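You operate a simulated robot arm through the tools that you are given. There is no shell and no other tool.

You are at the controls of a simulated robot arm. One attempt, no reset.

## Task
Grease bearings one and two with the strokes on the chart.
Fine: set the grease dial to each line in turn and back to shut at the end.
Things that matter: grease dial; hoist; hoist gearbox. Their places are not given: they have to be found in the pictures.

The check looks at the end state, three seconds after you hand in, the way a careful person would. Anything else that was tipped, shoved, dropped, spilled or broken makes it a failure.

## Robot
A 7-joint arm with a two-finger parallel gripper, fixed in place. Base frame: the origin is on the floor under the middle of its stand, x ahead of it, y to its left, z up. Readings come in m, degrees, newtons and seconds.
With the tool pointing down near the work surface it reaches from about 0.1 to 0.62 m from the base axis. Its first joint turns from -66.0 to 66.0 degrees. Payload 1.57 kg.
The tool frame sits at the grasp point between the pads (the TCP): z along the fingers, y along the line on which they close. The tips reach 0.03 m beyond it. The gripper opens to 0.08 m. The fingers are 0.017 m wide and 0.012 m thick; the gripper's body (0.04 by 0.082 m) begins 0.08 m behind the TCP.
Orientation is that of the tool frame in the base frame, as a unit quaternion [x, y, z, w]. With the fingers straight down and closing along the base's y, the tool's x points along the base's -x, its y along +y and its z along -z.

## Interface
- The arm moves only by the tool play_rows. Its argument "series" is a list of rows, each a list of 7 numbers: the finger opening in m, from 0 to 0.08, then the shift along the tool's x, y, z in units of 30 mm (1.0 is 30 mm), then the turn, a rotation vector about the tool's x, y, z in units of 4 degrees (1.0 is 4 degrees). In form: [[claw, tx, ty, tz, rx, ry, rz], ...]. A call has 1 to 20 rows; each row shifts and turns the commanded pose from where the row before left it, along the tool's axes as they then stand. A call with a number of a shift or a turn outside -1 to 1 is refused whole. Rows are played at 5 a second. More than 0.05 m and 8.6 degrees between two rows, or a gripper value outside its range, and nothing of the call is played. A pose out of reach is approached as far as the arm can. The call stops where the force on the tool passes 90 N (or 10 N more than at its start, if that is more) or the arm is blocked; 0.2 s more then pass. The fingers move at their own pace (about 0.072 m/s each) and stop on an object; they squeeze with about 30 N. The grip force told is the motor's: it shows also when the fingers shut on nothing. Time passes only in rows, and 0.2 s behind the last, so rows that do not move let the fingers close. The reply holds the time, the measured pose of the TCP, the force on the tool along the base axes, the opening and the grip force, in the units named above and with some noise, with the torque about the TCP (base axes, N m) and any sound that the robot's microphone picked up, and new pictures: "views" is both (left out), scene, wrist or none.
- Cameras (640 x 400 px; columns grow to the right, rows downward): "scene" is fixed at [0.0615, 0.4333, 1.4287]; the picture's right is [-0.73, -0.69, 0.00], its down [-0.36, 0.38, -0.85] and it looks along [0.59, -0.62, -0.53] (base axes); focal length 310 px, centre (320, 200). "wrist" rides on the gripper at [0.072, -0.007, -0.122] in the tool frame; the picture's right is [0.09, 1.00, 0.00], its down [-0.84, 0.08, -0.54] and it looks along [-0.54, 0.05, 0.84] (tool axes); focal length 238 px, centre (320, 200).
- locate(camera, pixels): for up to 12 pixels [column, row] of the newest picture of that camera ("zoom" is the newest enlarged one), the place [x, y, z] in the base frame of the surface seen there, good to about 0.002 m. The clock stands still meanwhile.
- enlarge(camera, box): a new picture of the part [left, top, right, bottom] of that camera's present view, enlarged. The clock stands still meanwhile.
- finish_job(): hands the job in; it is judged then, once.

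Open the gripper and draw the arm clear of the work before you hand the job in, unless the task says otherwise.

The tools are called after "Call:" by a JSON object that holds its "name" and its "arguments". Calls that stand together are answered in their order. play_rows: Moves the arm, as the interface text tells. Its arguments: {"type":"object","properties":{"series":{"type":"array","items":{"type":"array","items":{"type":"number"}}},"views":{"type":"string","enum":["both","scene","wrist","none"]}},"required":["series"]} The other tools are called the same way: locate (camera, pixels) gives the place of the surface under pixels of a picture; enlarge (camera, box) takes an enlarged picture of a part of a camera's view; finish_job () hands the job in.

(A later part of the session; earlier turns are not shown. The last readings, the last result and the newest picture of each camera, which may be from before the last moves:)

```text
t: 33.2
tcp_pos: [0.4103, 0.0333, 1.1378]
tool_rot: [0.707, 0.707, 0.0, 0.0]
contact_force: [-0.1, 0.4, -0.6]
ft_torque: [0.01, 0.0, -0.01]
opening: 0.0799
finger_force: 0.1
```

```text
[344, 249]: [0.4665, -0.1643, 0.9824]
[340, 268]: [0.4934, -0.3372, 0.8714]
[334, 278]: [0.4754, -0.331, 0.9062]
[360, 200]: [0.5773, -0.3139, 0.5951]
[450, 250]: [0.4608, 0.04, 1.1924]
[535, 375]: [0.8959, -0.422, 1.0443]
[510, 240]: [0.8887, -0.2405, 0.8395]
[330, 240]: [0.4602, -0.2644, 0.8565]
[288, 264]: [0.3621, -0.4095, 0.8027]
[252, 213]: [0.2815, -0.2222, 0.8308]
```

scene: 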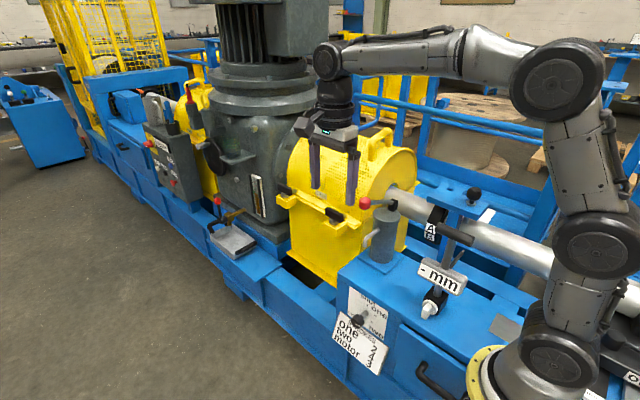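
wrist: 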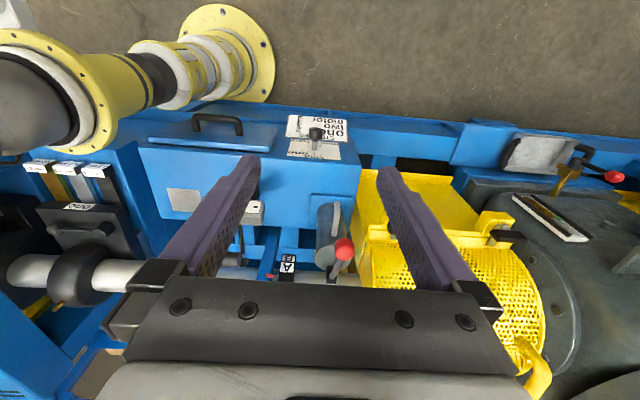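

The cage is at x>0.55, clear of the gripper. I move over the ball at height 1.138.

Call:
{"name": "play_rows", "arguments": {"series": [[0.08, -0.88, 0.211, 0, 0, 0, 0], [0.08, -0.88, 0.211, 0, 0, 0, 0], [0.08, -0.88, 0.211, 0, 0, 0, 0], [0.08, -0.88, 0.211, 0, 0, 0, 0], [0.08, -0.88, 0.211, 0, 0, 0, 0], [0.08, -0.88, 0.211, 0, 0, 0, 0], [0.08, -0.88, 0.211, 0, 0, 0, 0], [0.08, -0.88, 0.211, 0, 0, 0, 0], [0.08, 0, 0, 0, 0, 0, 0]], "views": "both"}}

```text
t: 35.2
tcp_pos: [0.4587, -0.1788, 1.1371]
tool_rot: [0.708, 0.706, 0.0, 0.0]
contact_force: [0.3, 1.0, -0.4]
ft_torque: [0.0, -0.01, -0.02]
opening: 0.0799
finger_force: 0.1
```

scene: 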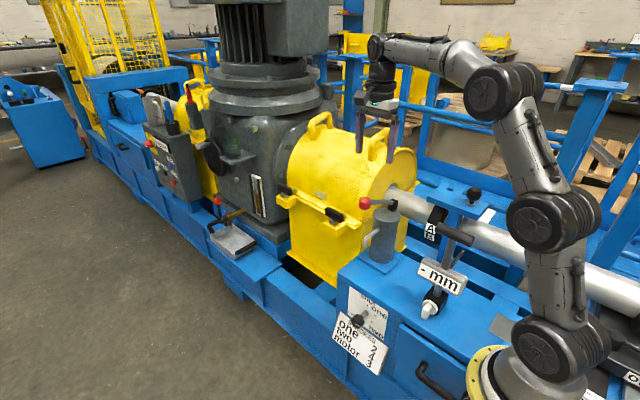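
wrist: 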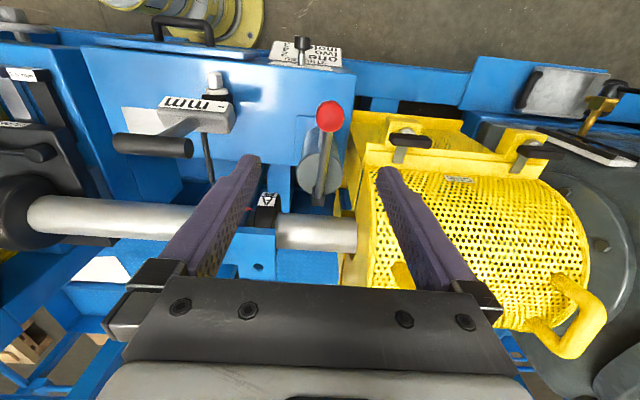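

The ball is at (330,116) in the wrist view. I'll locate points over it and the lever for the precise centre.

Call:
{"name": "locate", "arguments": {"camera": "wrist", "pixels": [[330, 116], [319, 116], [341, 116], [330, 104], [330, 128], [326, 150], [324, 170], [322, 190], [319, 200], [323, 140]]}}

Call:
{"name": "enlarge", "arguments": {"camera": "wrist", "box": [270, 80, 390, 220]}}

```text
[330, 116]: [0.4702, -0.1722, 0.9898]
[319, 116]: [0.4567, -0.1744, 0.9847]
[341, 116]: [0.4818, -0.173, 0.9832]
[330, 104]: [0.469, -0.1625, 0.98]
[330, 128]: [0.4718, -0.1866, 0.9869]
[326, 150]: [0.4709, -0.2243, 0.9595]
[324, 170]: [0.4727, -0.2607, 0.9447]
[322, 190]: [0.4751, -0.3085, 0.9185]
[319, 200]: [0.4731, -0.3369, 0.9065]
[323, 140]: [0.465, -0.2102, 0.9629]
```

```text
2.86 times, centred on (330, 150) of wrist
```

zoom: 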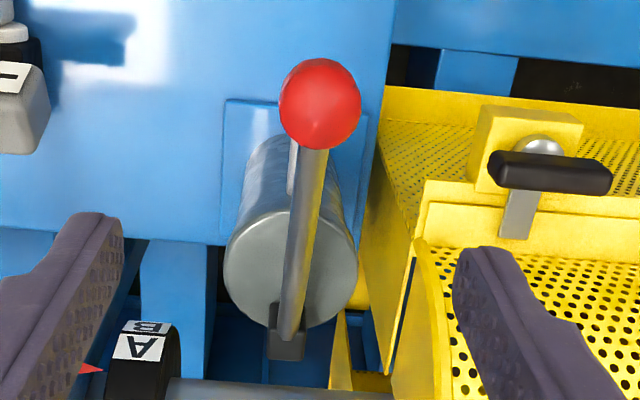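

Ball centre ≈ (0.470,-0.178,0.973), radius ≈17 mm; the lever slopes ~26° from a pivot near (y=-0.335, z=0.895). I shift x by +11 mm and lower over the ball.

Call:
{"name": "play_rows", "arguments": {"series": [[0.08, 0, 0.37, 0, 0, 0, 0], [0.08, 0, 0, 0.9, 0, 0, 0], [0.08, 0, 0, 0.9, 0, 0, 0], [0.08, 0, 0, 0.9, 0, 0, 0], [0.08, 0, 0, 0.9, 0, 0, 0], [0.08, 0, 0, 0.9, 0, 0, 0], [0.08, 0, 0, 0.87, 0, 0, 0], [0.08, 0, 0, 0, 0, 0, 0]], "views": "both"}}

Call:
{"name": "enlarge", "arguments": {"camera": "scene", "box": [320, 130, 440, 280]}}

```text
t: 37.0
tcp_pos: [0.4706, -0.1753, 0.9759]
tool_rot: [0.707, 0.707, 0.0, 0.0]
contact_force: [-0.5, -0.6, -0.1]
ft_torque: [0.02, -0.03, 0.02]
opening: 0.0802
finger_force: 0.3
```

scene: 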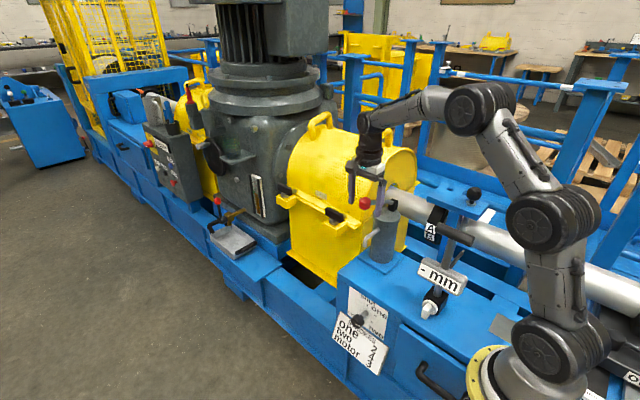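
wrist: 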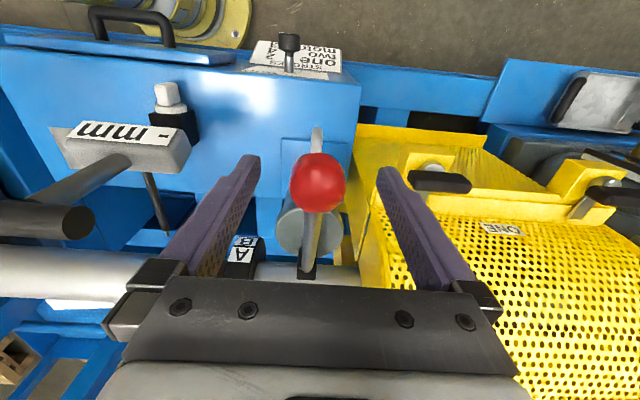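

```text
2.67 times, centred on (380, 205) of scene
```

zoom: 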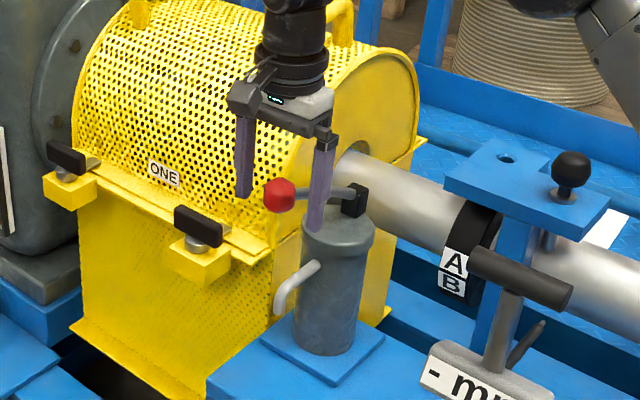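

The pads straddle the ball (at (318,183)). Close on it gently.

Call:
{"name": "play_rows", "arguments": {"series": [[0.02, 0, 0, 0, 0, 0, 0], [0.02, 0, 0, 0, 0, 0, 0], [0.02, 0, 0, 0, 0, 0, 0], [0.02, 0, 0, 0, 0, 0, 0]], "views": "both"}}

```text
t: 38.0
tcp_pos: [0.4707, -0.177, 0.9748]
tool_rot: [0.707, 0.707, -0.001, -0.002]
contact_force: [-12.6, 1.2, 0.5]
ft_torque: [-0.09, 0.21, 0.02]
opening: 0.0329
finger_force: 41.6
```

scene: 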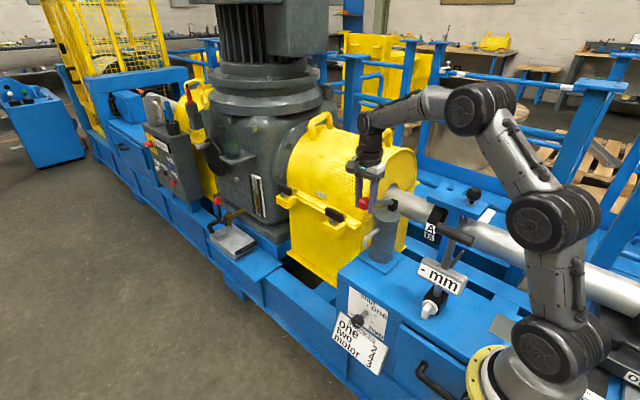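
wrist: 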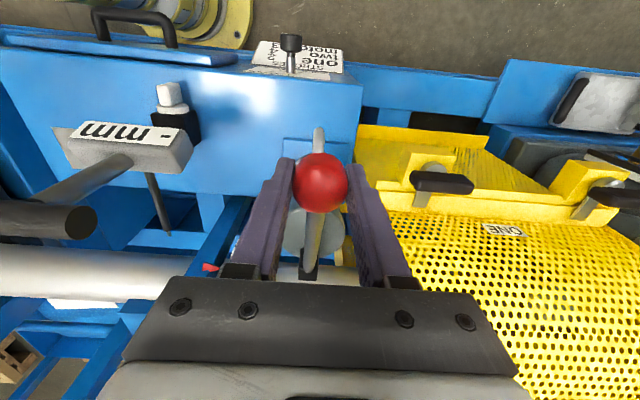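

Gripped the ball (0.033 m). I relieve the 12 N side load by 0.9 mm and start the lever downward along its arc by 8°, watching the force.

Call:
{"name": "play_rows", "arguments": {"series": [[0.02, 0, -0.03, 0, 0, 0, 0], [0.02, 0.167, 0, 0.373, 0, 0, 0], [0.02, 0.14, 0, 0.387, 0, 0, 0]], "views": "scene"}}

```text
t: 38.8
tcp_pos: [0.469, -0.1693, 0.9531]
tool_rot: [0.707, 0.708, 0.0, 0.002]
contact_force: [-10.4, -7.9, 4.7]
ft_torque: [-1.21, 0.1, -0.01]
opening: 0.0331
finger_force: 41.2
```

scene: 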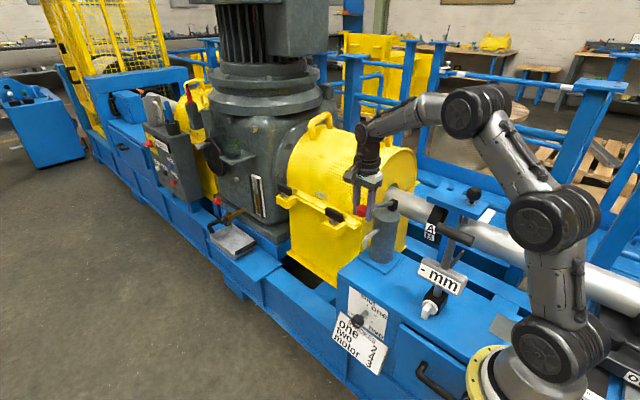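

The lever follows with low force (~5 N). I continue down the arc another 12° to 6°.

Call:
{"name": "play_rows", "arguments": {"series": [[0.02, 0.113, -0.02, 0.393, 0, 0, 0], [0.02, 0.083, 0, 0.4, 0, 0, 0], [0.02, 0.057, 0, 0.403, 0, 0, 0]], "views": "scene"}}

```text
t: 39.6
tcp_pos: [0.4698, -0.161, 0.918]
tool_rot: [0.706, 0.708, 0.001, 0.001]
contact_force: [-2.1, -9.0, 8.8]
ft_torque: [-1.24, -0.01, 0.0]
opening: 0.0333
finger_force: 41.0
```

scene: 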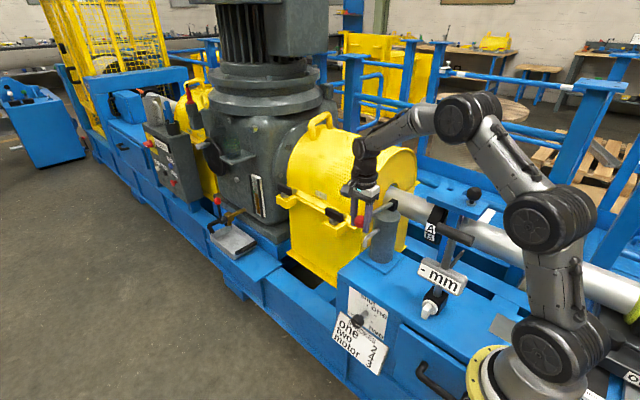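

Still easy (≈9 N). Continue down 12° more to about -6°.

Call:
{"name": "play_rows", "arguments": {"series": [[0.02, 0.03, 0, 0.41, 0, 0, 0], [0.02, 0, 0, 0.407, 0, 0, 0], [0.02, -0.03, 0, 0.41, 0, 0, 0]], "views": "scene"}}

Call:
{"name": "enlarge", "arguments": {"camera": "scene", "box": [320, 150, 440, 280]}}

```text
t: 40.4
tcp_pos: [0.4704, -0.1597, 0.88]
tool_rot: [0.707, 0.707, 0.001, 0.0]
contact_force: [9.1, 5.7, 7.6]
ft_torque: [-0.03, 0.03, 0.0]
opening: 0.0336
finger_force: 19.8
```

scene: 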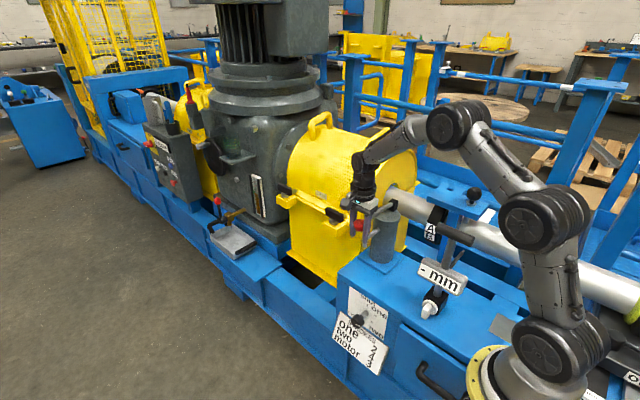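

```text
3.08 times, centred on (380, 215) of scene
```

zoom: 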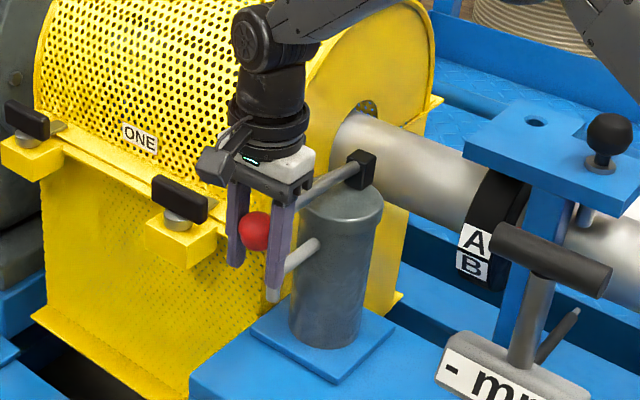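

The lever is now just below horizontal with the grip force dropping to 20 N; I check the wrist view while going 4° further.

Call:
{"name": "play_rows", "arguments": {"series": [[0.02, -0.057, 0, 0.403, 0, 0, 0], [0.02, 0, 0, 0, 0, 0, 0]], "views": "both"}}

Call:
{"name": "enlarge", "arguments": {"camera": "scene", "box": [320, 150, 440, 280]}}

```text
t: 41.0
tcp_pos: [0.4704, -0.1618, 0.8707]
tool_rot: [0.707, 0.707, 0.001, 0.002]
contact_force: [-1.4, 7.2, 28.9]
ft_torque: [-0.16, -0.04, 0.01]
opening: 0.0331
finger_force: 41.3
```

scene: 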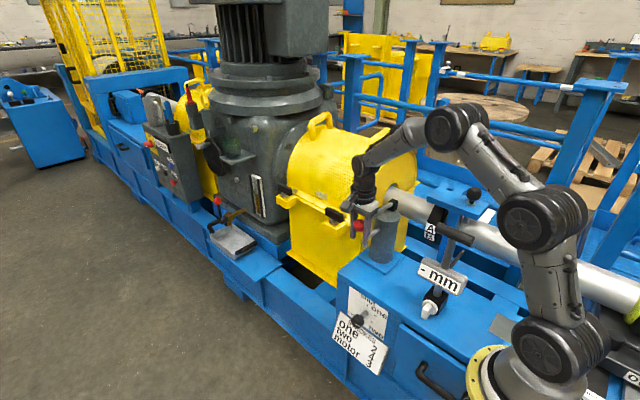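
wrist: 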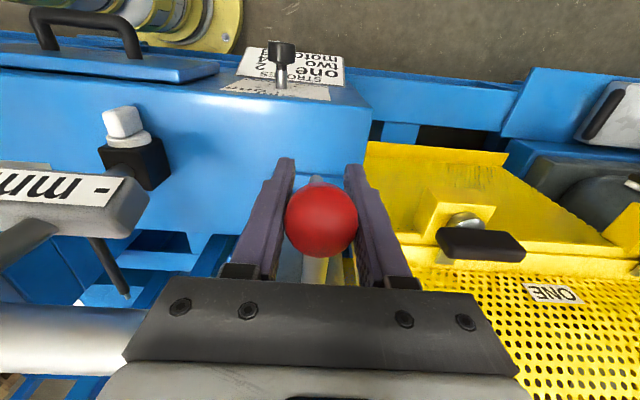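

```text
3.08 times, centred on (380, 215) of scene
```

zoom: 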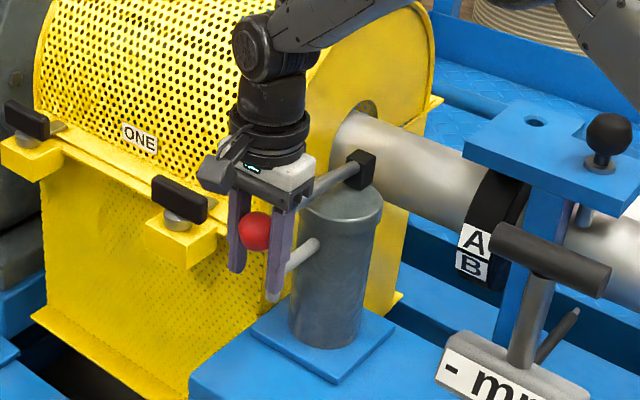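

The force rose to 29 N and the ball stayed put in the scene (at zoom (255,231) both times) while the fingers slid: this is the bottom stop. I'll locate the ball to learn the bottom angle.

Call:
{"name": "locate", "arguments": {"camera": "wrist", "pixels": [[320, 220], [320, 190], [320, 250], [320, 205], [312, 270], [310, 235]]}}

Call:
{"name": "locate", "arguments": {"camera": "scene", "pixels": [[359, 225], [357, 222], [375, 217], [385, 211], [390, 206]]}}

```text
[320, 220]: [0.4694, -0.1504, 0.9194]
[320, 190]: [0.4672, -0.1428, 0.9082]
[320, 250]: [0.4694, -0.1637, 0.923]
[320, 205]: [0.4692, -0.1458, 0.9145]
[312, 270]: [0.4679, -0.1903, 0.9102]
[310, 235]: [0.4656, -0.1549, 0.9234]
```

```text
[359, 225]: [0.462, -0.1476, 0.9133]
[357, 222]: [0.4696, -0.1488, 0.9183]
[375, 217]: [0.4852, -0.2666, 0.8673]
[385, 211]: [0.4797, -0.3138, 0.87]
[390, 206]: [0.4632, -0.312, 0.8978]
```

Ball top is at z≈0.9235, so its centre is ≈0.907 — lever ≈3°, the bottom stop. I open the fingers now to see whether the lever springs back by itself.

Call:
{"name": "play_rows", "arguments": {"series": [[0.06, 0, 0, 0, 0, 0, 0], [0.06, 0, 0, 0, 0, 0, 0], [0.06, 0, 0, 0, 0, 0, 0], [0.06, 0, 0, 0, 0, 0, 0]], "views": "both"}}

Call:
{"name": "enlarge", "arguments": {"camera": "scene", "box": [320, 150, 440, 280]}}

```text
t: 42.0
tcp_pos: [0.4696, -0.1622, 0.8679]
tool_rot: [0.707, 0.707, 0.0, -0.001]
contact_force: [-0.1, -0.1, 0.6]
ft_torque: [0.02, -0.06, 0.05]
opening: 0.0598
finger_force: 0.1
```

scene: 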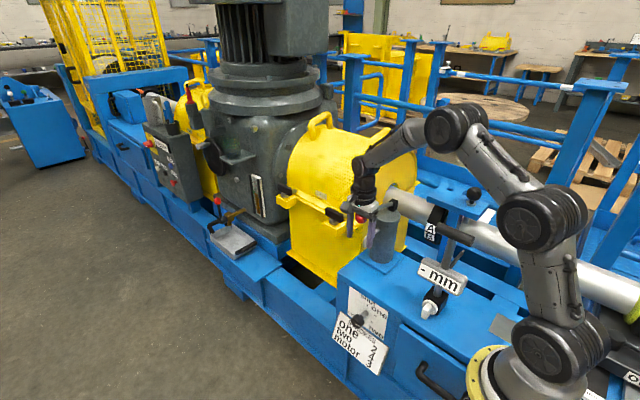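
wrist: 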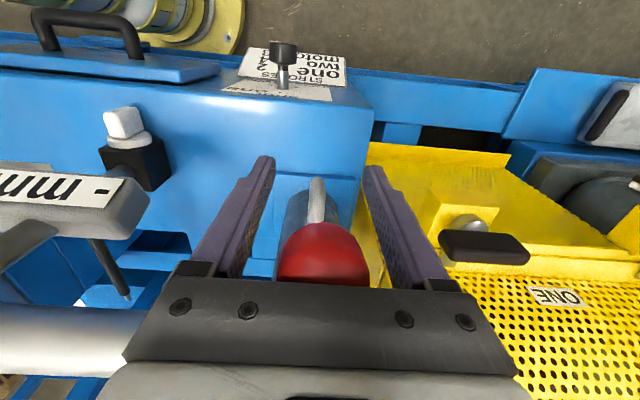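

```text
3.08 times, centred on (380, 215) of scene
```

zoom: 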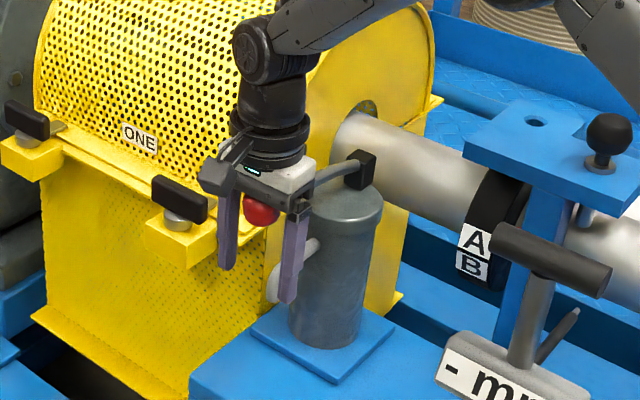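

After opening, the ball rose to touch near the palm — the lever has a return spring. I locate the ball now.

Call:
{"name": "locate", "arguments": {"camera": "wrist", "pixels": [[322, 235], [322, 255], [322, 275], [300, 250], [345, 250]]}}

Call:
{"name": "locate", "arguments": {"camera": "scene", "pixels": [[358, 220], [360, 216], [356, 220], [386, 209], [380, 211]]}}

```text
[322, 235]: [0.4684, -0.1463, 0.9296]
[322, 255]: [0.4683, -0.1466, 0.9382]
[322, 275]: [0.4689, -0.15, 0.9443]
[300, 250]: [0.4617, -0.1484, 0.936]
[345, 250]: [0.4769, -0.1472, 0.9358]
```

```text
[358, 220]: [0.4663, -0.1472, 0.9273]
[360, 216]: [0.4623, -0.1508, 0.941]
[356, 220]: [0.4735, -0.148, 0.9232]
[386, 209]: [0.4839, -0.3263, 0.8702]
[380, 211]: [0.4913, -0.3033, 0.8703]
```

The ball rests against the palm (centre ≈(y -0.163, z 0.932), ~11.5°). I raise the tool to let the spring bring the lever all the way up, listening for a sound.

Call:
{"name": "play_rows", "arguments": {"series": [[0.06, -0.05, 0, -0.6, 0, 0, 0], [0.06, -0.1, 0, -0.6, 0, 0, 0], [0.06, -0.15, 0, -0.6, 0, 0, 0], [0.06, -0.2, 0, -0.6, 0, 0, 0], [0.06, 0, 0, -0.6, 0, 0, 0], [0.06, 0, 0, 0, 0, 0, 0], [0.06, 0, 0, 0, 0, 0, 0], [0.06, 0, 0, 0, 0, 0, 0]], "views": "both"}}

```text
t: 43.8
tcp_pos: [0.4677, -0.1781, 0.9595]
tool_rot: [0.707, 0.707, 0.0, 0.0]
contact_force: [-0.4, -0.3, -0.3]
ft_torque: [0.02, -0.03, 0.01]
opening: 0.06
finger_force: 0.0
```

scene: 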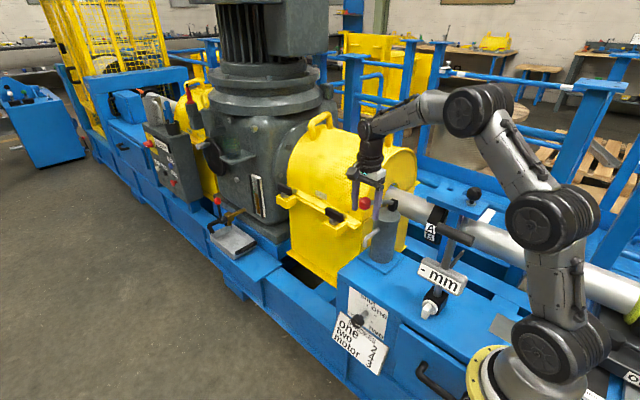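
wrist: 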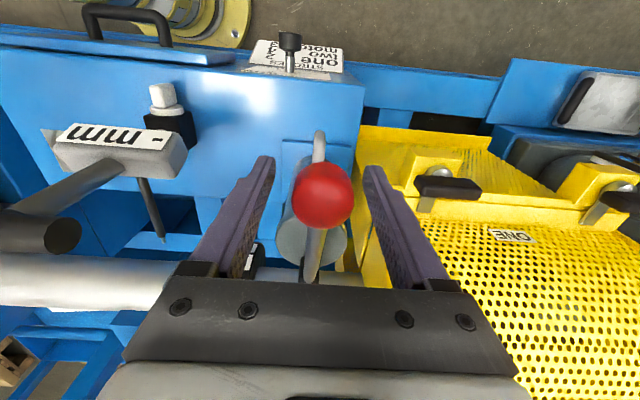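

The lever appears back at top (ball at (365,203) as at start). I check its location and look for any visible feedback of a delivered stroke.

Call:
{"name": "locate", "arguments": {"camera": "wrist", "pixels": [[323, 185], [323, 205], [318, 230], [314, 260]]}}

Call:
{"name": "enlarge", "arguments": {"camera": "scene", "box": [320, 150, 480, 290]}}

Call:
{"name": "enlarge", "arguments": {"camera": "scene", "box": [100, 70, 300, 270]}}

Call:
{"name": "enlarge", "arguments": {"camera": "scene", "box": [320, 280, 420, 380]}}

```text
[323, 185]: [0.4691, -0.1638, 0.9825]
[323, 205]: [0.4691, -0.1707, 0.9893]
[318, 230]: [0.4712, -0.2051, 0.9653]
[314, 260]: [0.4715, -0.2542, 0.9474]
```

```text
2.86 times, centred on (400, 220) of scene
```

zoom: 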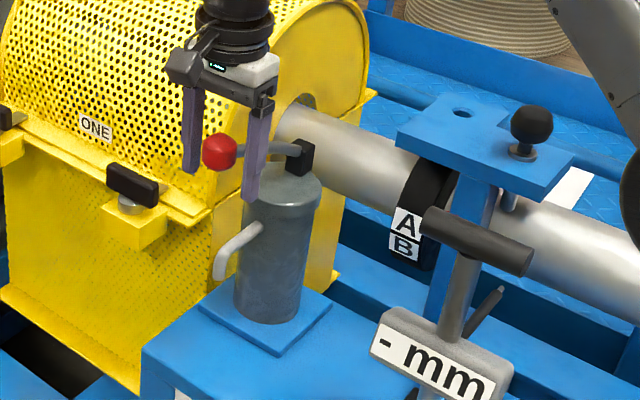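

```text
2.00 times, centred on (200, 170) of scene
```

zoom: 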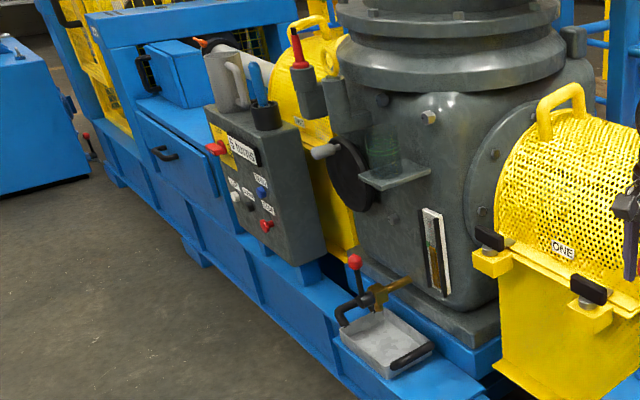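

```text
4.00 times, centred on (370, 330) of scene
```

zoom: 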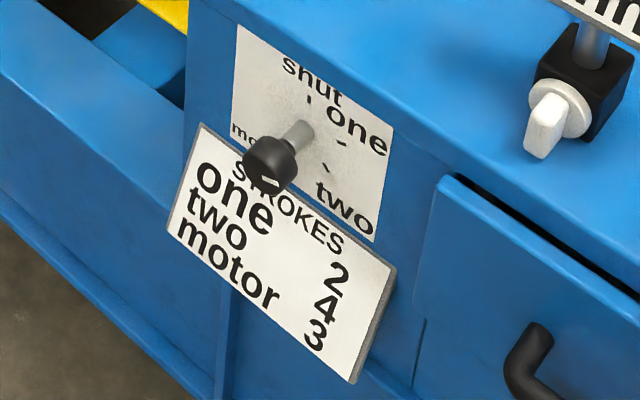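

No visible counter, so I rely on full travel: top 26° to hard stop 3°. For stroke 2 I'll push with the palm (ball captured between open fingers) down to just above the stop, then feel for it.

Call:
{"name": "play_rows", "arguments": {"series": [[0.06, 0.4, 0.04, 0, 0, 0, 0], [0.06, 0, 0, 0.5, 0, 0, 0], [0.06, 0, 0, 0.5, 0, 0, 0], [0.06, 0, 0, 0.5, 0, 0, 0], [0.06, 0, 0, 0.5, 0, 0, 0], [0.06, 0, 0, 0.5, 0, 0, 0], [0.06, 0, 0, 0.5, 0, 0, 0], [0.06, 0, 0, 0.3, 0, 0, 0], [0.06, 0, 0, 0.1, 0, 0, 0], [0.06, 0, 0, 0, 0, 0, 0]], "views": "both"}}

Call:
{"name": "enlarge", "arguments": {"camera": "scene", "box": [320, 150, 440, 280]}}

```text
t: 46.0
tcp_pos: [0.4704, -0.1661, 0.8575]
tool_rot: [0.707, 0.708, -0.001, 0.001]
contact_force: [2.0, 1.2, 2.9]
ft_torque: [-0.08, 0.09, -0.02]
opening: 0.0598
finger_force: 0.1
```

scene: 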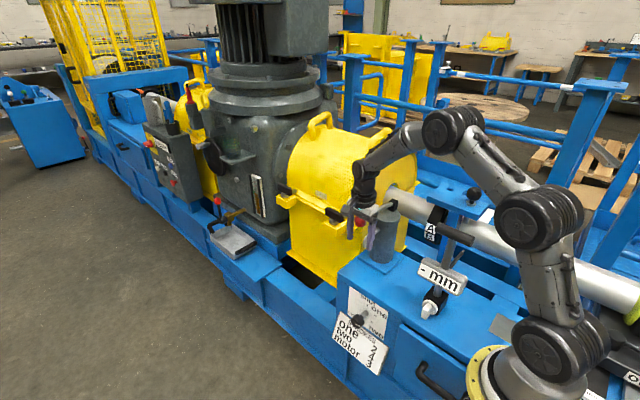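
wrist: 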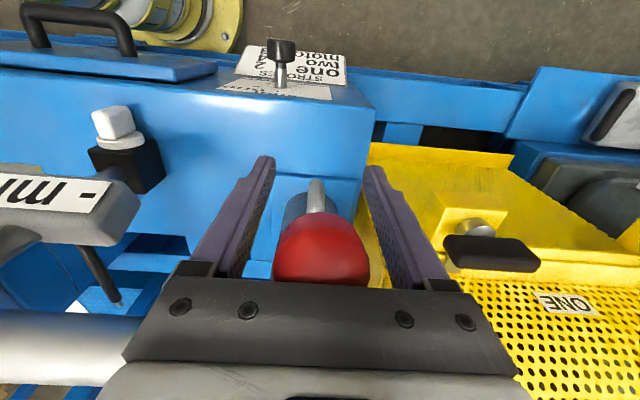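

```text
3.08 times, centred on (380, 215) of scene
```

zoom: 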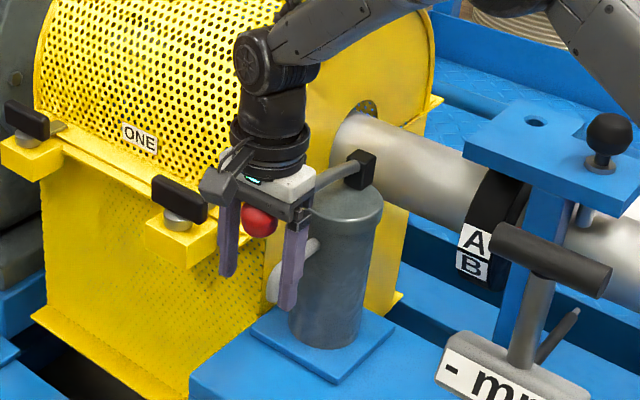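

Palm contact at 3 N, lever at ~8°. I press on in 3 mm steps toward the stop.

Call:
{"name": "play_rows", "arguments": {"series": [[0.06, 0, 0, 0.1, 0, 0, 0], [0.06, 0, 0, 0.1, 0, 0, 0], [0.06, 0, 0, 0.1, 0, 0, 0], [0.06, 0, 0, 0.1, 0, 0, 0], [0.06, 0, 0, 0.1, 0, 0, 0], [0.06, 0, 0, 0, 0, 0, 0]], "views": "wrist"}}

```text
t: 47.4
tcp_pos: [0.4711, -0.1648, 0.842]
tool_rot: [0.707, 0.707, 0.0, 0.0]
contact_force: [-2.1, 2.6, 8.5]
ft_torque: [-0.22, -0.16, -0.01]
opening: 0.06
finger_force: 0.0
```

wrist: 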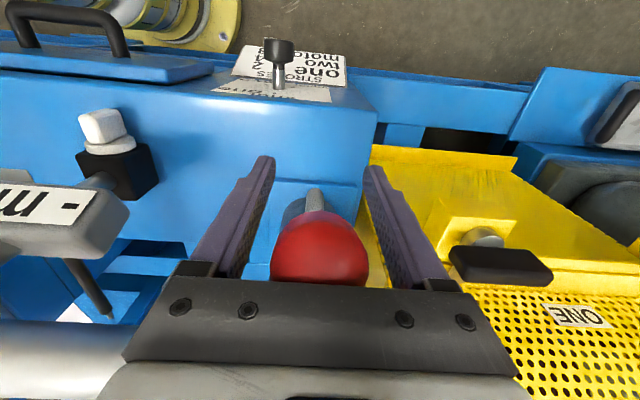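

Force 8.5 N at TCP z=0.842 (lever ≈2–3°). One or two more small steps to see whether it's the hard stop.

Call:
{"name": "play_rows", "arguments": {"series": [[0.06, 0, 0, 0.1, 0, 0, 0], [0.06, 0, 0, 0, 0, 0, 0]], "views": "none"}}

Call:
{"name": "play_rows", "arguments": {"series": [[0.06, 0, 0, 0.1, 0, 0, 0], [0.06, 0, 0, 0, 0, 0, 0]], "views": "wrist"}}

```text
t: 48.0
tcp_pos: [0.4729, -0.165, 0.841]
tool_rot: [0.707, 0.707, 0.001, 0.002]
contact_force: [-14.9, 6.8, 33.9]
ft_torque: [-0.25, -1.14, 0.09]
opening: 0.0601
finger_force: 0.1
```

```text
t: 48.6
tcp_pos: [0.4712, -0.1666, 0.8416]
tool_rot: [0.707, 0.707, 0.002, 0.005]
contact_force: [-23.8, 9.1, 48.4]
ft_torque: [-0.27, -1.79, 0.18]
opening: 0.06
finger_force: 0.1
```

wrist: 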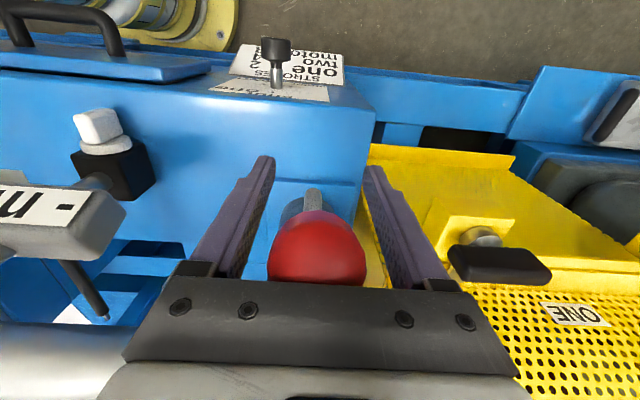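

Hard stop confirmed (48 N, no further motion at z≈0.8415), matching the first stroke's stop. I raise to let the lever spring fully back: stroke 2 on line one.

Call:
{"name": "play_rows", "arguments": {"series": [[0.06, 0, 0, -0.5, 0, 0, 0], [0.06, 0, 0, -0.5, 0, 0, 0], [0.06, 0, 0, -0.5, 0, 0, 0], [0.06, 0, 0, -0.5, 0, 0, 0], [0.06, 0, 0, -0.5, 0, 0, 0], [0.06, 0, 0, -0.5, 0, 0, 0], [0.06, 0, 0, -0.5, 0, 0, 0], [0.06, 0, 0, -0.6, 0, 0, 0], [0.06, 0, 0, -0.6, 0, 0, 0], [0.06, 0, 0, 0, 0, 0, 0], [0.06, 0, 0, 0, 0, 0, 0], [0.06, 0, 0, 0, 0, 0, 0]], "views": "both"}}

Call:
{"name": "locate", "arguments": {"camera": "wrist", "pixels": [[323, 175], [323, 185], [323, 195], [323, 205]]}}

```text
t: 51.2
tcp_pos: [0.4702, -0.1661, 0.9757]
tool_rot: [0.707, 0.707, -0.001, 0.0]
contact_force: [0.1, -0.7, 0.0]
ft_torque: [-0.02, -0.02, -0.01]
opening: 0.0601
finger_force: 0.1
```

scene: 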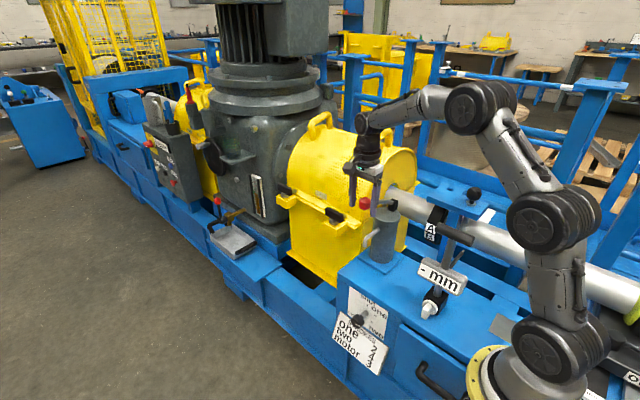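
wrist: 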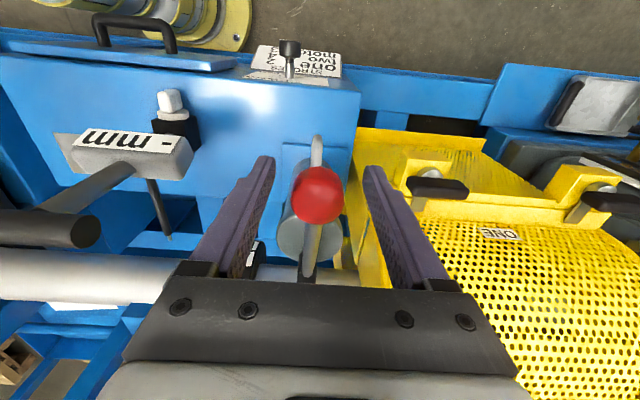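

```text
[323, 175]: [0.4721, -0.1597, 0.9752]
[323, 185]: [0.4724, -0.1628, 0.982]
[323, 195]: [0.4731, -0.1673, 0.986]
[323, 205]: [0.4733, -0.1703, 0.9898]
```

Lever back at top: line one has its 2 strokes. Now I rise clear of the ball, roll back -90°, and return in front of the box.

Call:
{"name": "play_rows", "arguments": {"series": [[0.06, 0, 0, -0.9, 0, 0, 0], [0.06, 0, 0, -0.9, 0, 0, 0], [0.06, 0, 0, -0.9, 0, 0, 0], [0.06, 0, 0, -0.9, 0, 0, 0], [0.06, 0, 0, -0.11, 0, 0, -1], [0.06, 0, 0, -0.11, 0, 0, -1], [0.06, 0, 0, -0.11, 0, 0, -1], [0.06, 0, 0, -0.11, 0, 0, -1], [0.06, 0, 0, -0.11, 0, 0, -1], [0.06, 0, 0, -0.11, 0, 0, -1], [0.06, 0, 0, -0.11, 0, 0, -1], [0.06, 0, 0, -0.11, 0, 0, -1], [0.06, 0, 0, -0.11, 0, 0, -1], [0.06, 0, 0, -0.11, 0, 0, -1], [0.06, 0, 0, -0.11, 0, 0, -1], [0.06, 0, 0, -0.11, 0, 0, -1], [0.06, 0, 0, -0.11, 0, 0, -1], [0.06, 0, 0, -0.11, 0, 0, -1], [0.06, 0, 0, -0.11, 0, 0, -1], [0.06, 0, 0, -0.11, 0, 0, -1]], "views": "none"}}

Call:
{"name": "play_rows", "arguments": {"series": [[0.08, 0, 0, 0, 0, 0, -1], [0.08, 0, 0, 0, 0, 0, -1], [0.08, 0, 0, 0, 0, 0, -1], [0.08, 0, 0, 0, 0, 0, -1], [0.08, 0, 0, 0, 0, 0, -1], [0.08, 0, 0, 0, 0, 0, -1], [0.08, 0, 0, 0, 0, 0, -0.5], [0.08, 0.25, 0.83, 0, 0, 0, 0], [0.08, 0.25, 0.83, 0, 0, 0, 0], [0.08, 0.25, 0.83, 0, 0, 0, 0], [0.08, 0.25, 0.83, 0, 0, 0, 0], [0.08, 0.25, 0.83, 0, 0, 0, 0], [0.08, 0.25, 0.83, 0, 0, 0, 0], [0.08, 0.25, 0.83, 0, 0, 0, 0], [0.08, 0.25, 0.83, 0, 0, 0, 0]], "views": "both"}}

```text
t: 55.4
tcp_pos: [0.4707, -0.1652, 1.1369]
tool_rot: [0.224, 0.975, 0.0, 0.0]
contact_force: [0.6, 0.2, 0.1]
ft_torque: [-0.01, -0.03, -0.03]
opening: 0.0601
finger_force: 0.1
```

```text
t: 58.6
tcp_pos: [0.4107, 0.0343, 1.1368]
tool_rot: [0.0, 1.0, 0.0, 0.0]
contact_force: [-0.1, 0.4, 0.6]
ft_torque: [0.02, 0.01, 0.03]
opening: 0.0801
finger_force: 0.0
```

scene: 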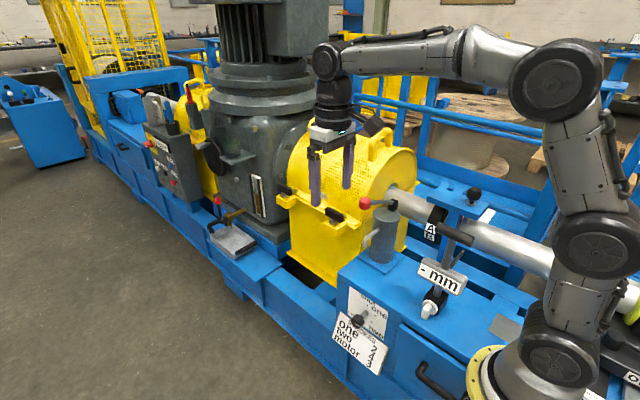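
wrist: 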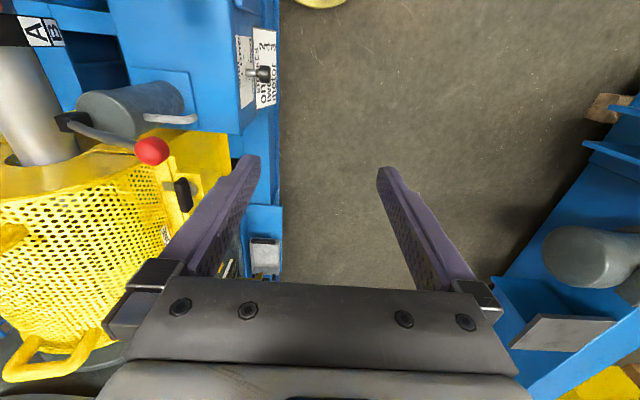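

Back at the front staging pose. I now tilt to horizontal while descending along the same path used before, then pre-roll -35°.

Call:
{"name": "play_rows", "arguments": {"series": [[0.08, 0, 0, 0.8, 0.5, 0, 0], [0.08, 0, 0.028, 0.8, 1, 0, 0], [0.08, 0, 0.084, 0.796, 1, 0, 0], [0.08, 0, 0.139, 0.788, 1, 0, 0], [0.08, 0, 0.194, 0.776, 1, 0, 0], [0.08, 0, 0.247, 0.761, 1, 0, 0], [0.08, 0, 0.3, 0.742, 1, 0, 0], [0.08, 0, 0.351, 0.719, 1, 0, 0], [0.08, 0, 0.4, 0.693, 1, 0, 0], [0.08, 0, 0.447, 0.663, 1, 0, 0], [0.08, 0, 0.493, 0.63, 1, 0, 0], [0.08, 0, 0.535, 0.595, 1, 0, 0], [0.08, 0, 0.575, 0.556, 1, 0, 0], [0.08, 0, 0.613, 0.514, 1, 0, 0], [0.08, 0, 0.647, 0.47, 1, 0, 0], [0.08, 0, 0.678, 0.424, 1, 0, 0], [0.08, 0, 0.706, 0.376, 1, 0, 0], [0.08, 0, 0.731, 0.325, 1, 0, 0], [0.08, 0, 0.752, 0.274, 1, 0, 0], [0.08, 0, 0.769, 0.221, 1, 0, 0]], "views": "none"}}

Call:
{"name": "play_rows", "arguments": {"series": [[0.08, 0, 0.783, 0.166, 1, 0, 0], [0.08, 0, 0.792, 0.111, 1, 0, 0], [0.08, 0, 0.798, 0.056, 1, 0, 0], [0.08, 0, 0, 0, 0, 0, -1], [0.08, 0, 0, 0, 0, 0, -1], [0.08, 0, 0, 0, 0, 0, -1], [0.08, 0, 0, 0, 0, 0, -1], [0.08, 0, 0, 0, 0, 0, -1], [0.08, 0, 0, 0, 0, 0, -1], [0.08, 0, 0, 0, 0, 0, -1], [0.08, 0, 0, 0, 0, 0, -1], [0.08, 0, 0, 0, 0, 0, -0.75], [0.08, 0, 0, 0, 0, 0, 0]], "views": "both"}}

Call:
{"name": "enlarge", "arguments": {"camera": "wrist", "box": [240, 60, 400, 180]}}

```text
t: 62.8
tcp_pos: [0.4114, 0.0338, 0.6598]
tool_rot: [0.001, 0.777, -0.63, 0.0]
contact_force: [-0.5, -0.7, -0.1]
ft_torque: [0.01, 0.0, -0.01]
opening: 0.0799
finger_force: 0.1
```

```text
t: 65.6
tcp_pos: [0.4123, 0.0338, 0.5856]
tool_rot: [-0.213, 0.675, -0.674, -0.213]
contact_force: [0.4, 0.0, -0.8]
ft_torque: [0.02, 0.01, 0.04]
opening: 0.08
finger_force: 0.1
```

scene: 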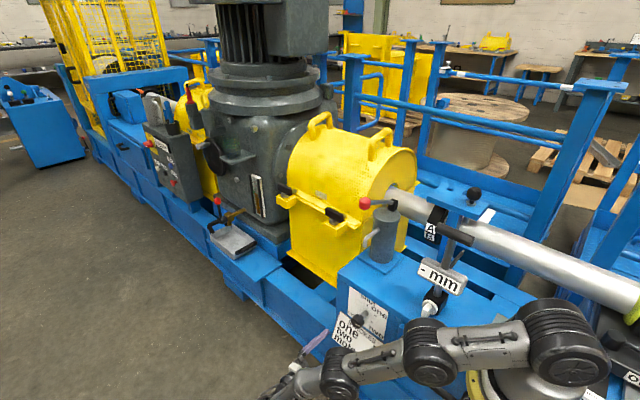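
wrist: 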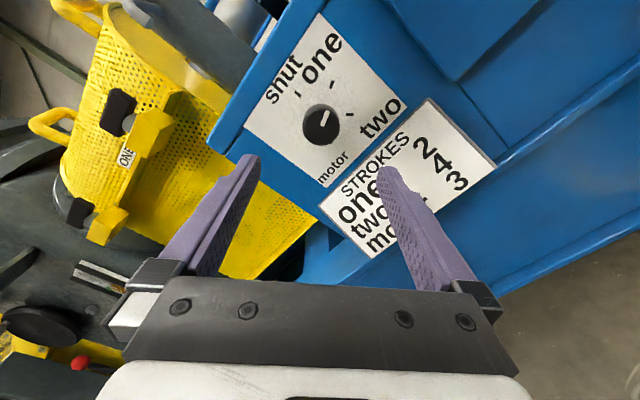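

```text
3.33 times, centred on (320, 120) of wrist
```

zoom: 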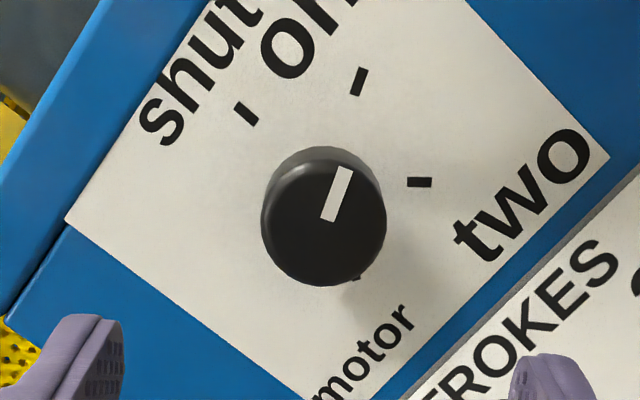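

The dial still points at "one". I correct x by -2.5 mm and advance over the knob, then close.

Call:
{"name": "play_rows", "arguments": {"series": [[0.08, 0.068, 0.048, 0, 0, 0, 0], [0.08, 0, 0, 0.806, 0, 0, 0], [0.08, 0, 0, 0.806, 0, 0, 0], [0.08, 0, 0, 0.806, 0, 0, 0], [0.08, 0, 0, 0.806, 0, 0, 0], [0.08, 0, 0, 0.806, 0, 0, 0], [0.08, 0, 0, 0, 0, 0, 0], [0.02, 0, 0, 0, 0, 0, 0], [0.02, 0, 0, 0, 0, 0, 0], [0.02, 0, 0, 0, 0, 0, 0], [0.02, 0, 0, 0, 0, 0, 0]], "views": "wrist"}}

```text
t: 68.0
tcp_pos: [0.4087, -0.0893, 0.5855]
tool_rot: [0.213, -0.674, 0.675, 0.212]
contact_force: [0.5, -6.4, 2.1]
ft_torque: [0.39, -0.01, 0.52]
opening: 0.0385
finger_force: 44.4
```

wrist: 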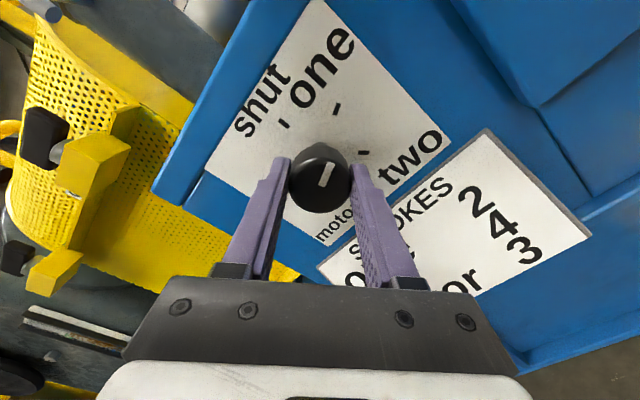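

Gripped (0.0385 m) with small side load. I turn +70° clockwise toward "two" (17.5 rows) and hold.

Call:
{"name": "play_rows", "arguments": {"series": [[0.02, 0, 0, 0, 0, 0, 1], [0.02, 0, 0, 0, 0, 0, 1], [0.02, 0, 0, 0, 0, 0, 1], [0.02, 0, 0, 0, 0, 0, 1], [0.02, 0, 0, 0, 0, 0, 1], [0.02, 0, 0, 0, 0, 0, 1], [0.02, 0, 0, 0, 0, 0, 1], [0.02, 0, 0, 0, 0, 0, 1], [0.02, 0, 0, 0, 0, 0, 1]], "views": "wrist"}}

```text
t: 70.0
tcp_pos: [0.4094, -0.0875, 0.5853]
tool_rot: [0.006, 0.708, -0.707, 0.008]
contact_force: [16.3, -24.0, -6.3]
ft_torque: [-0.29, 0.01, -0.23]
opening: 0.0385
finger_force: 43.5
```

wrist: 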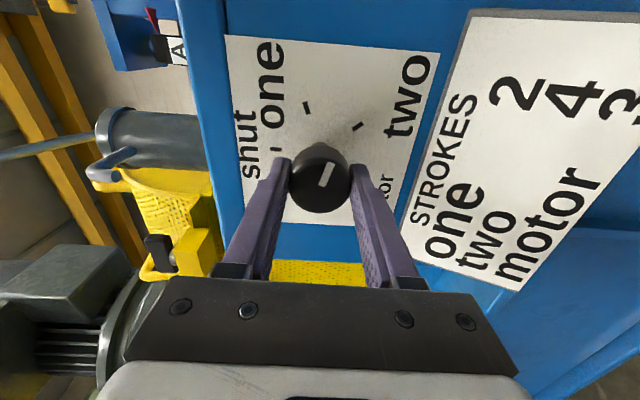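

Half-way with no slip; force shows the tool pulling the knob outward 24 N and sideways 16 N, so I add small relief shifts and finish the turn.

Call:
{"name": "play_rows", "arguments": {"series": [[0.02, -0.04, -0.01, 0.06, 0, 0, 1], [0.02, 0, 0, 0, 0, 0, 1], [0.02, 0, 0, 0, 0, 0, 1], [0.02, 0, 0, 0, 0, 0, 1], [0.02, 0, 0, 0, 0, 0, 1], [0.02, 0, 0, 0, 0, 0, 1], [0.02, 0, 0, 0, 0, 0, 1], [0.02, 0, 0, 0, 0, 0, 1], [0.02, 0, 0, 0, 0, 0, 0.5], [0.02, 0, 0, 0, 0, 0, 0]], "views": "wrist"}}

Call:
{"name": "enlarge", "arguments": {"camera": "wrist", "box": [220, 60, 420, 220]}}

```text
t: 72.2
tcp_pos: [0.4097, -0.0889, 0.5843]
tool_rot: [0.213, 0.676, -0.672, 0.213]
contact_force: [-2.8, 26.6, -25.9]
ft_torque: [-0.42, 0.02, -0.37]
opening: 0.0385
finger_force: 44.2
```

wrist: 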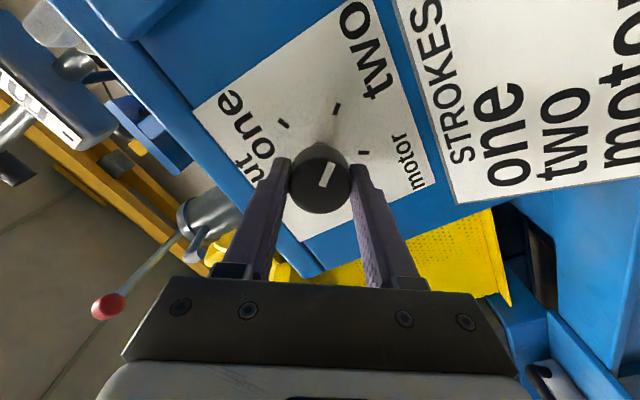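

```text
2.50 times, centred on (320, 140) of wrist
```

zoom: 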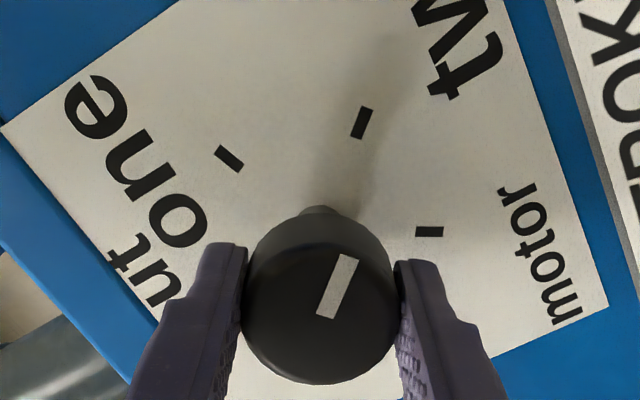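

The mark is parallel to the "two" tick. I relieve the load, open, and back out, then verify.

Call:
{"name": "play_rows", "arguments": {"series": [[0.02, 0.04, 0.06, -0.08, 0, 0, 0], [0.08, 0, 0, 0, 0, 0, 0], [0.08, 0, 0, 0, 0, 0, 0], [0.08, 0, 0, 0, 0, 0, 0], [0.08, 0, 0, -0.8, 0, 0, 0], [0.08, 0, 0, -0.8, 0, 0, 0], [0.08, 0, 0, -0.8, 0, 0, 0], [0.08, 0, 0, -0.8, 0, 0, 0], [0.08, 0, 0, -0.8, 0, 0, 0]], "views": "wrist"}}

Call:
{"name": "enlarge", "arguments": {"camera": "wrist", "box": [240, 60, 400, 180]}}

```text
t: 74.2
tcp_pos: [0.4096, 0.0332, 0.5842]
tool_rot: [0.213, 0.675, -0.674, 0.212]
contact_force: [0.1, 0.6, -0.1]
ft_torque: [0.02, 0.04, 0.03]
opening: 0.08
finger_force: 0.0
```

wrist: 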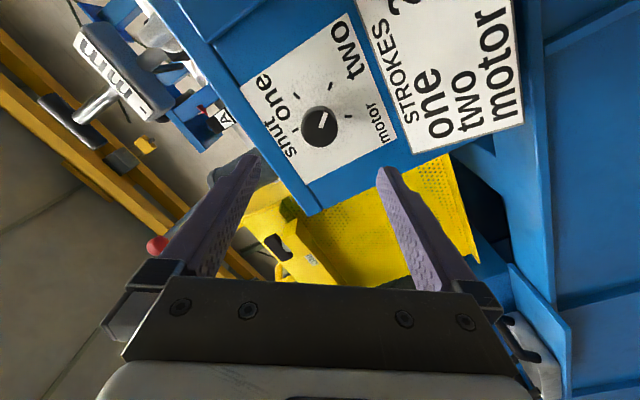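

```text
3.33 times, centred on (320, 120) of wrist
```

zoom: 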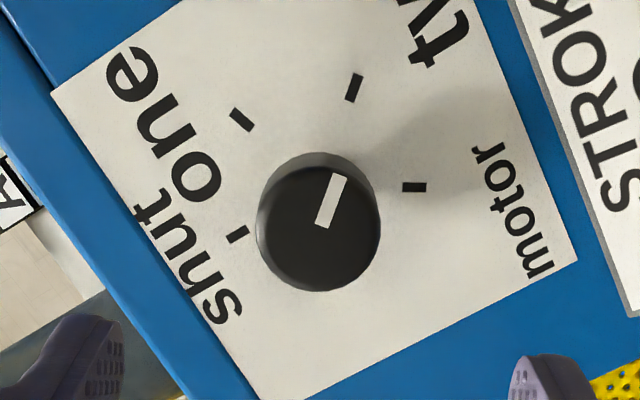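

The dial is on "two". A quick measurement of the mark, then I reverse up to the pump again.

Call:
{"name": "locate", "arguments": {"camera": "zoom", "pixels": [[338, 180], [324, 222], [332, 200], [354, 88]]}}

Call:
{"name": "play_rows", "arguments": {"series": [[0.08, 0, 0, 0, 0, 0, -1], [0.08, 0, 0, 0, 0, 0, -1], [0.08, 0, 0, 0, 0, 0, -1], [0.08, 0, 0, 0, 0, 0, -1], [0.08, 0, 0, 0, 0, 0, -1], [0.08, 0, 0, 0, 0, 0, -1], [0.08, 0, 0, 0, 0, 0, -1], [0.08, 0, 0, 0, 0, 0, -1], [0.08, 0, 0, 0, 0, 0, -0.75], [0.08, 0, -0.8, 0, -1, 0, 0], [0.08, 0, -0.798, -0.056, -1, 0, 0], [0.08, 0, -0.792, -0.111, -1, 0, 0], [0.08, 0, -0.783, -0.166, -1, 0, 0], [0.08, 0, -0.769, -0.221, -1, 0, 0], [0.08, 0, -0.752, -0.274, -1, 0, 0], [0.08, 0, -0.731, -0.325, -1, 0, 0], [0.08, 0, -0.706, -0.376, -1, 0, 0], [0.08, 0, -0.678, -0.424, -1, 0, 0], [0.08, 0, -0.647, -0.47, -1, 0, 0], [0.08, 0, -0.613, -0.514, -1, 0, 0]], "views": "none"}}

Call:
{"name": "play_rows", "arguments": {"series": [[0.08, 0, -0.575, -0.556, -1, 0, 0], [0.08, 0, -0.535, -0.595, -1, 0, 0], [0.08, 0, -0.493, -0.63, -1, 0, 0], [0.08, 0, -0.447, -0.663, -1, 0, 0], [0.08, 0, -0.4, -0.693, -1, 0, 0], [0.08, 0, -0.351, -0.719, -1, 0, 0], [0.08, 0, -0.3, -0.742, -1, 0, 0], [0.08, 0, -0.247, -0.761, -1, 0, 0], [0.08, 0, -0.194, -0.776, -1, 0, 0], [0.08, 0, -0.139, -0.788, -1, 0, 0], [0.08, 0, -0.084, -0.796, -1, 0, 0], [0.08, 0, -0.028, -0.8, -0.5, 0, 0]], "views": "scene"}}

```text
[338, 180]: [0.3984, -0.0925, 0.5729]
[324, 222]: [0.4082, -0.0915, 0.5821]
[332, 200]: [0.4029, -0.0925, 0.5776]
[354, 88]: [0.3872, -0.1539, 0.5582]
```

```text
t: 78.4
tcp_pos: [0.4085, 0.035, 0.8474]
tool_rot: [0.0, 0.921, -0.39, 0.0]
contact_force: [-0.6, -0.1, 0.2]
ft_torque: [-0.01, 0.0, 0.01]
opening: 0.0798
finger_force: 0.1
```

```text
t: 81.0
tcp_pos: [0.409, 0.0333, 1.1353]
tool_rot: [-0.001, 1.0, 0.001, 0.0]
contact_force: [0.6, 1.0, 0.4]
ft_torque: [0.01, -0.01, -0.02]
opening: 0.0802
finger_force: 0.1
```

scene: 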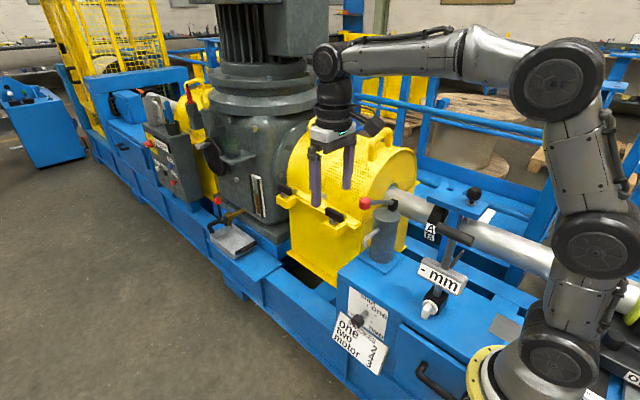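

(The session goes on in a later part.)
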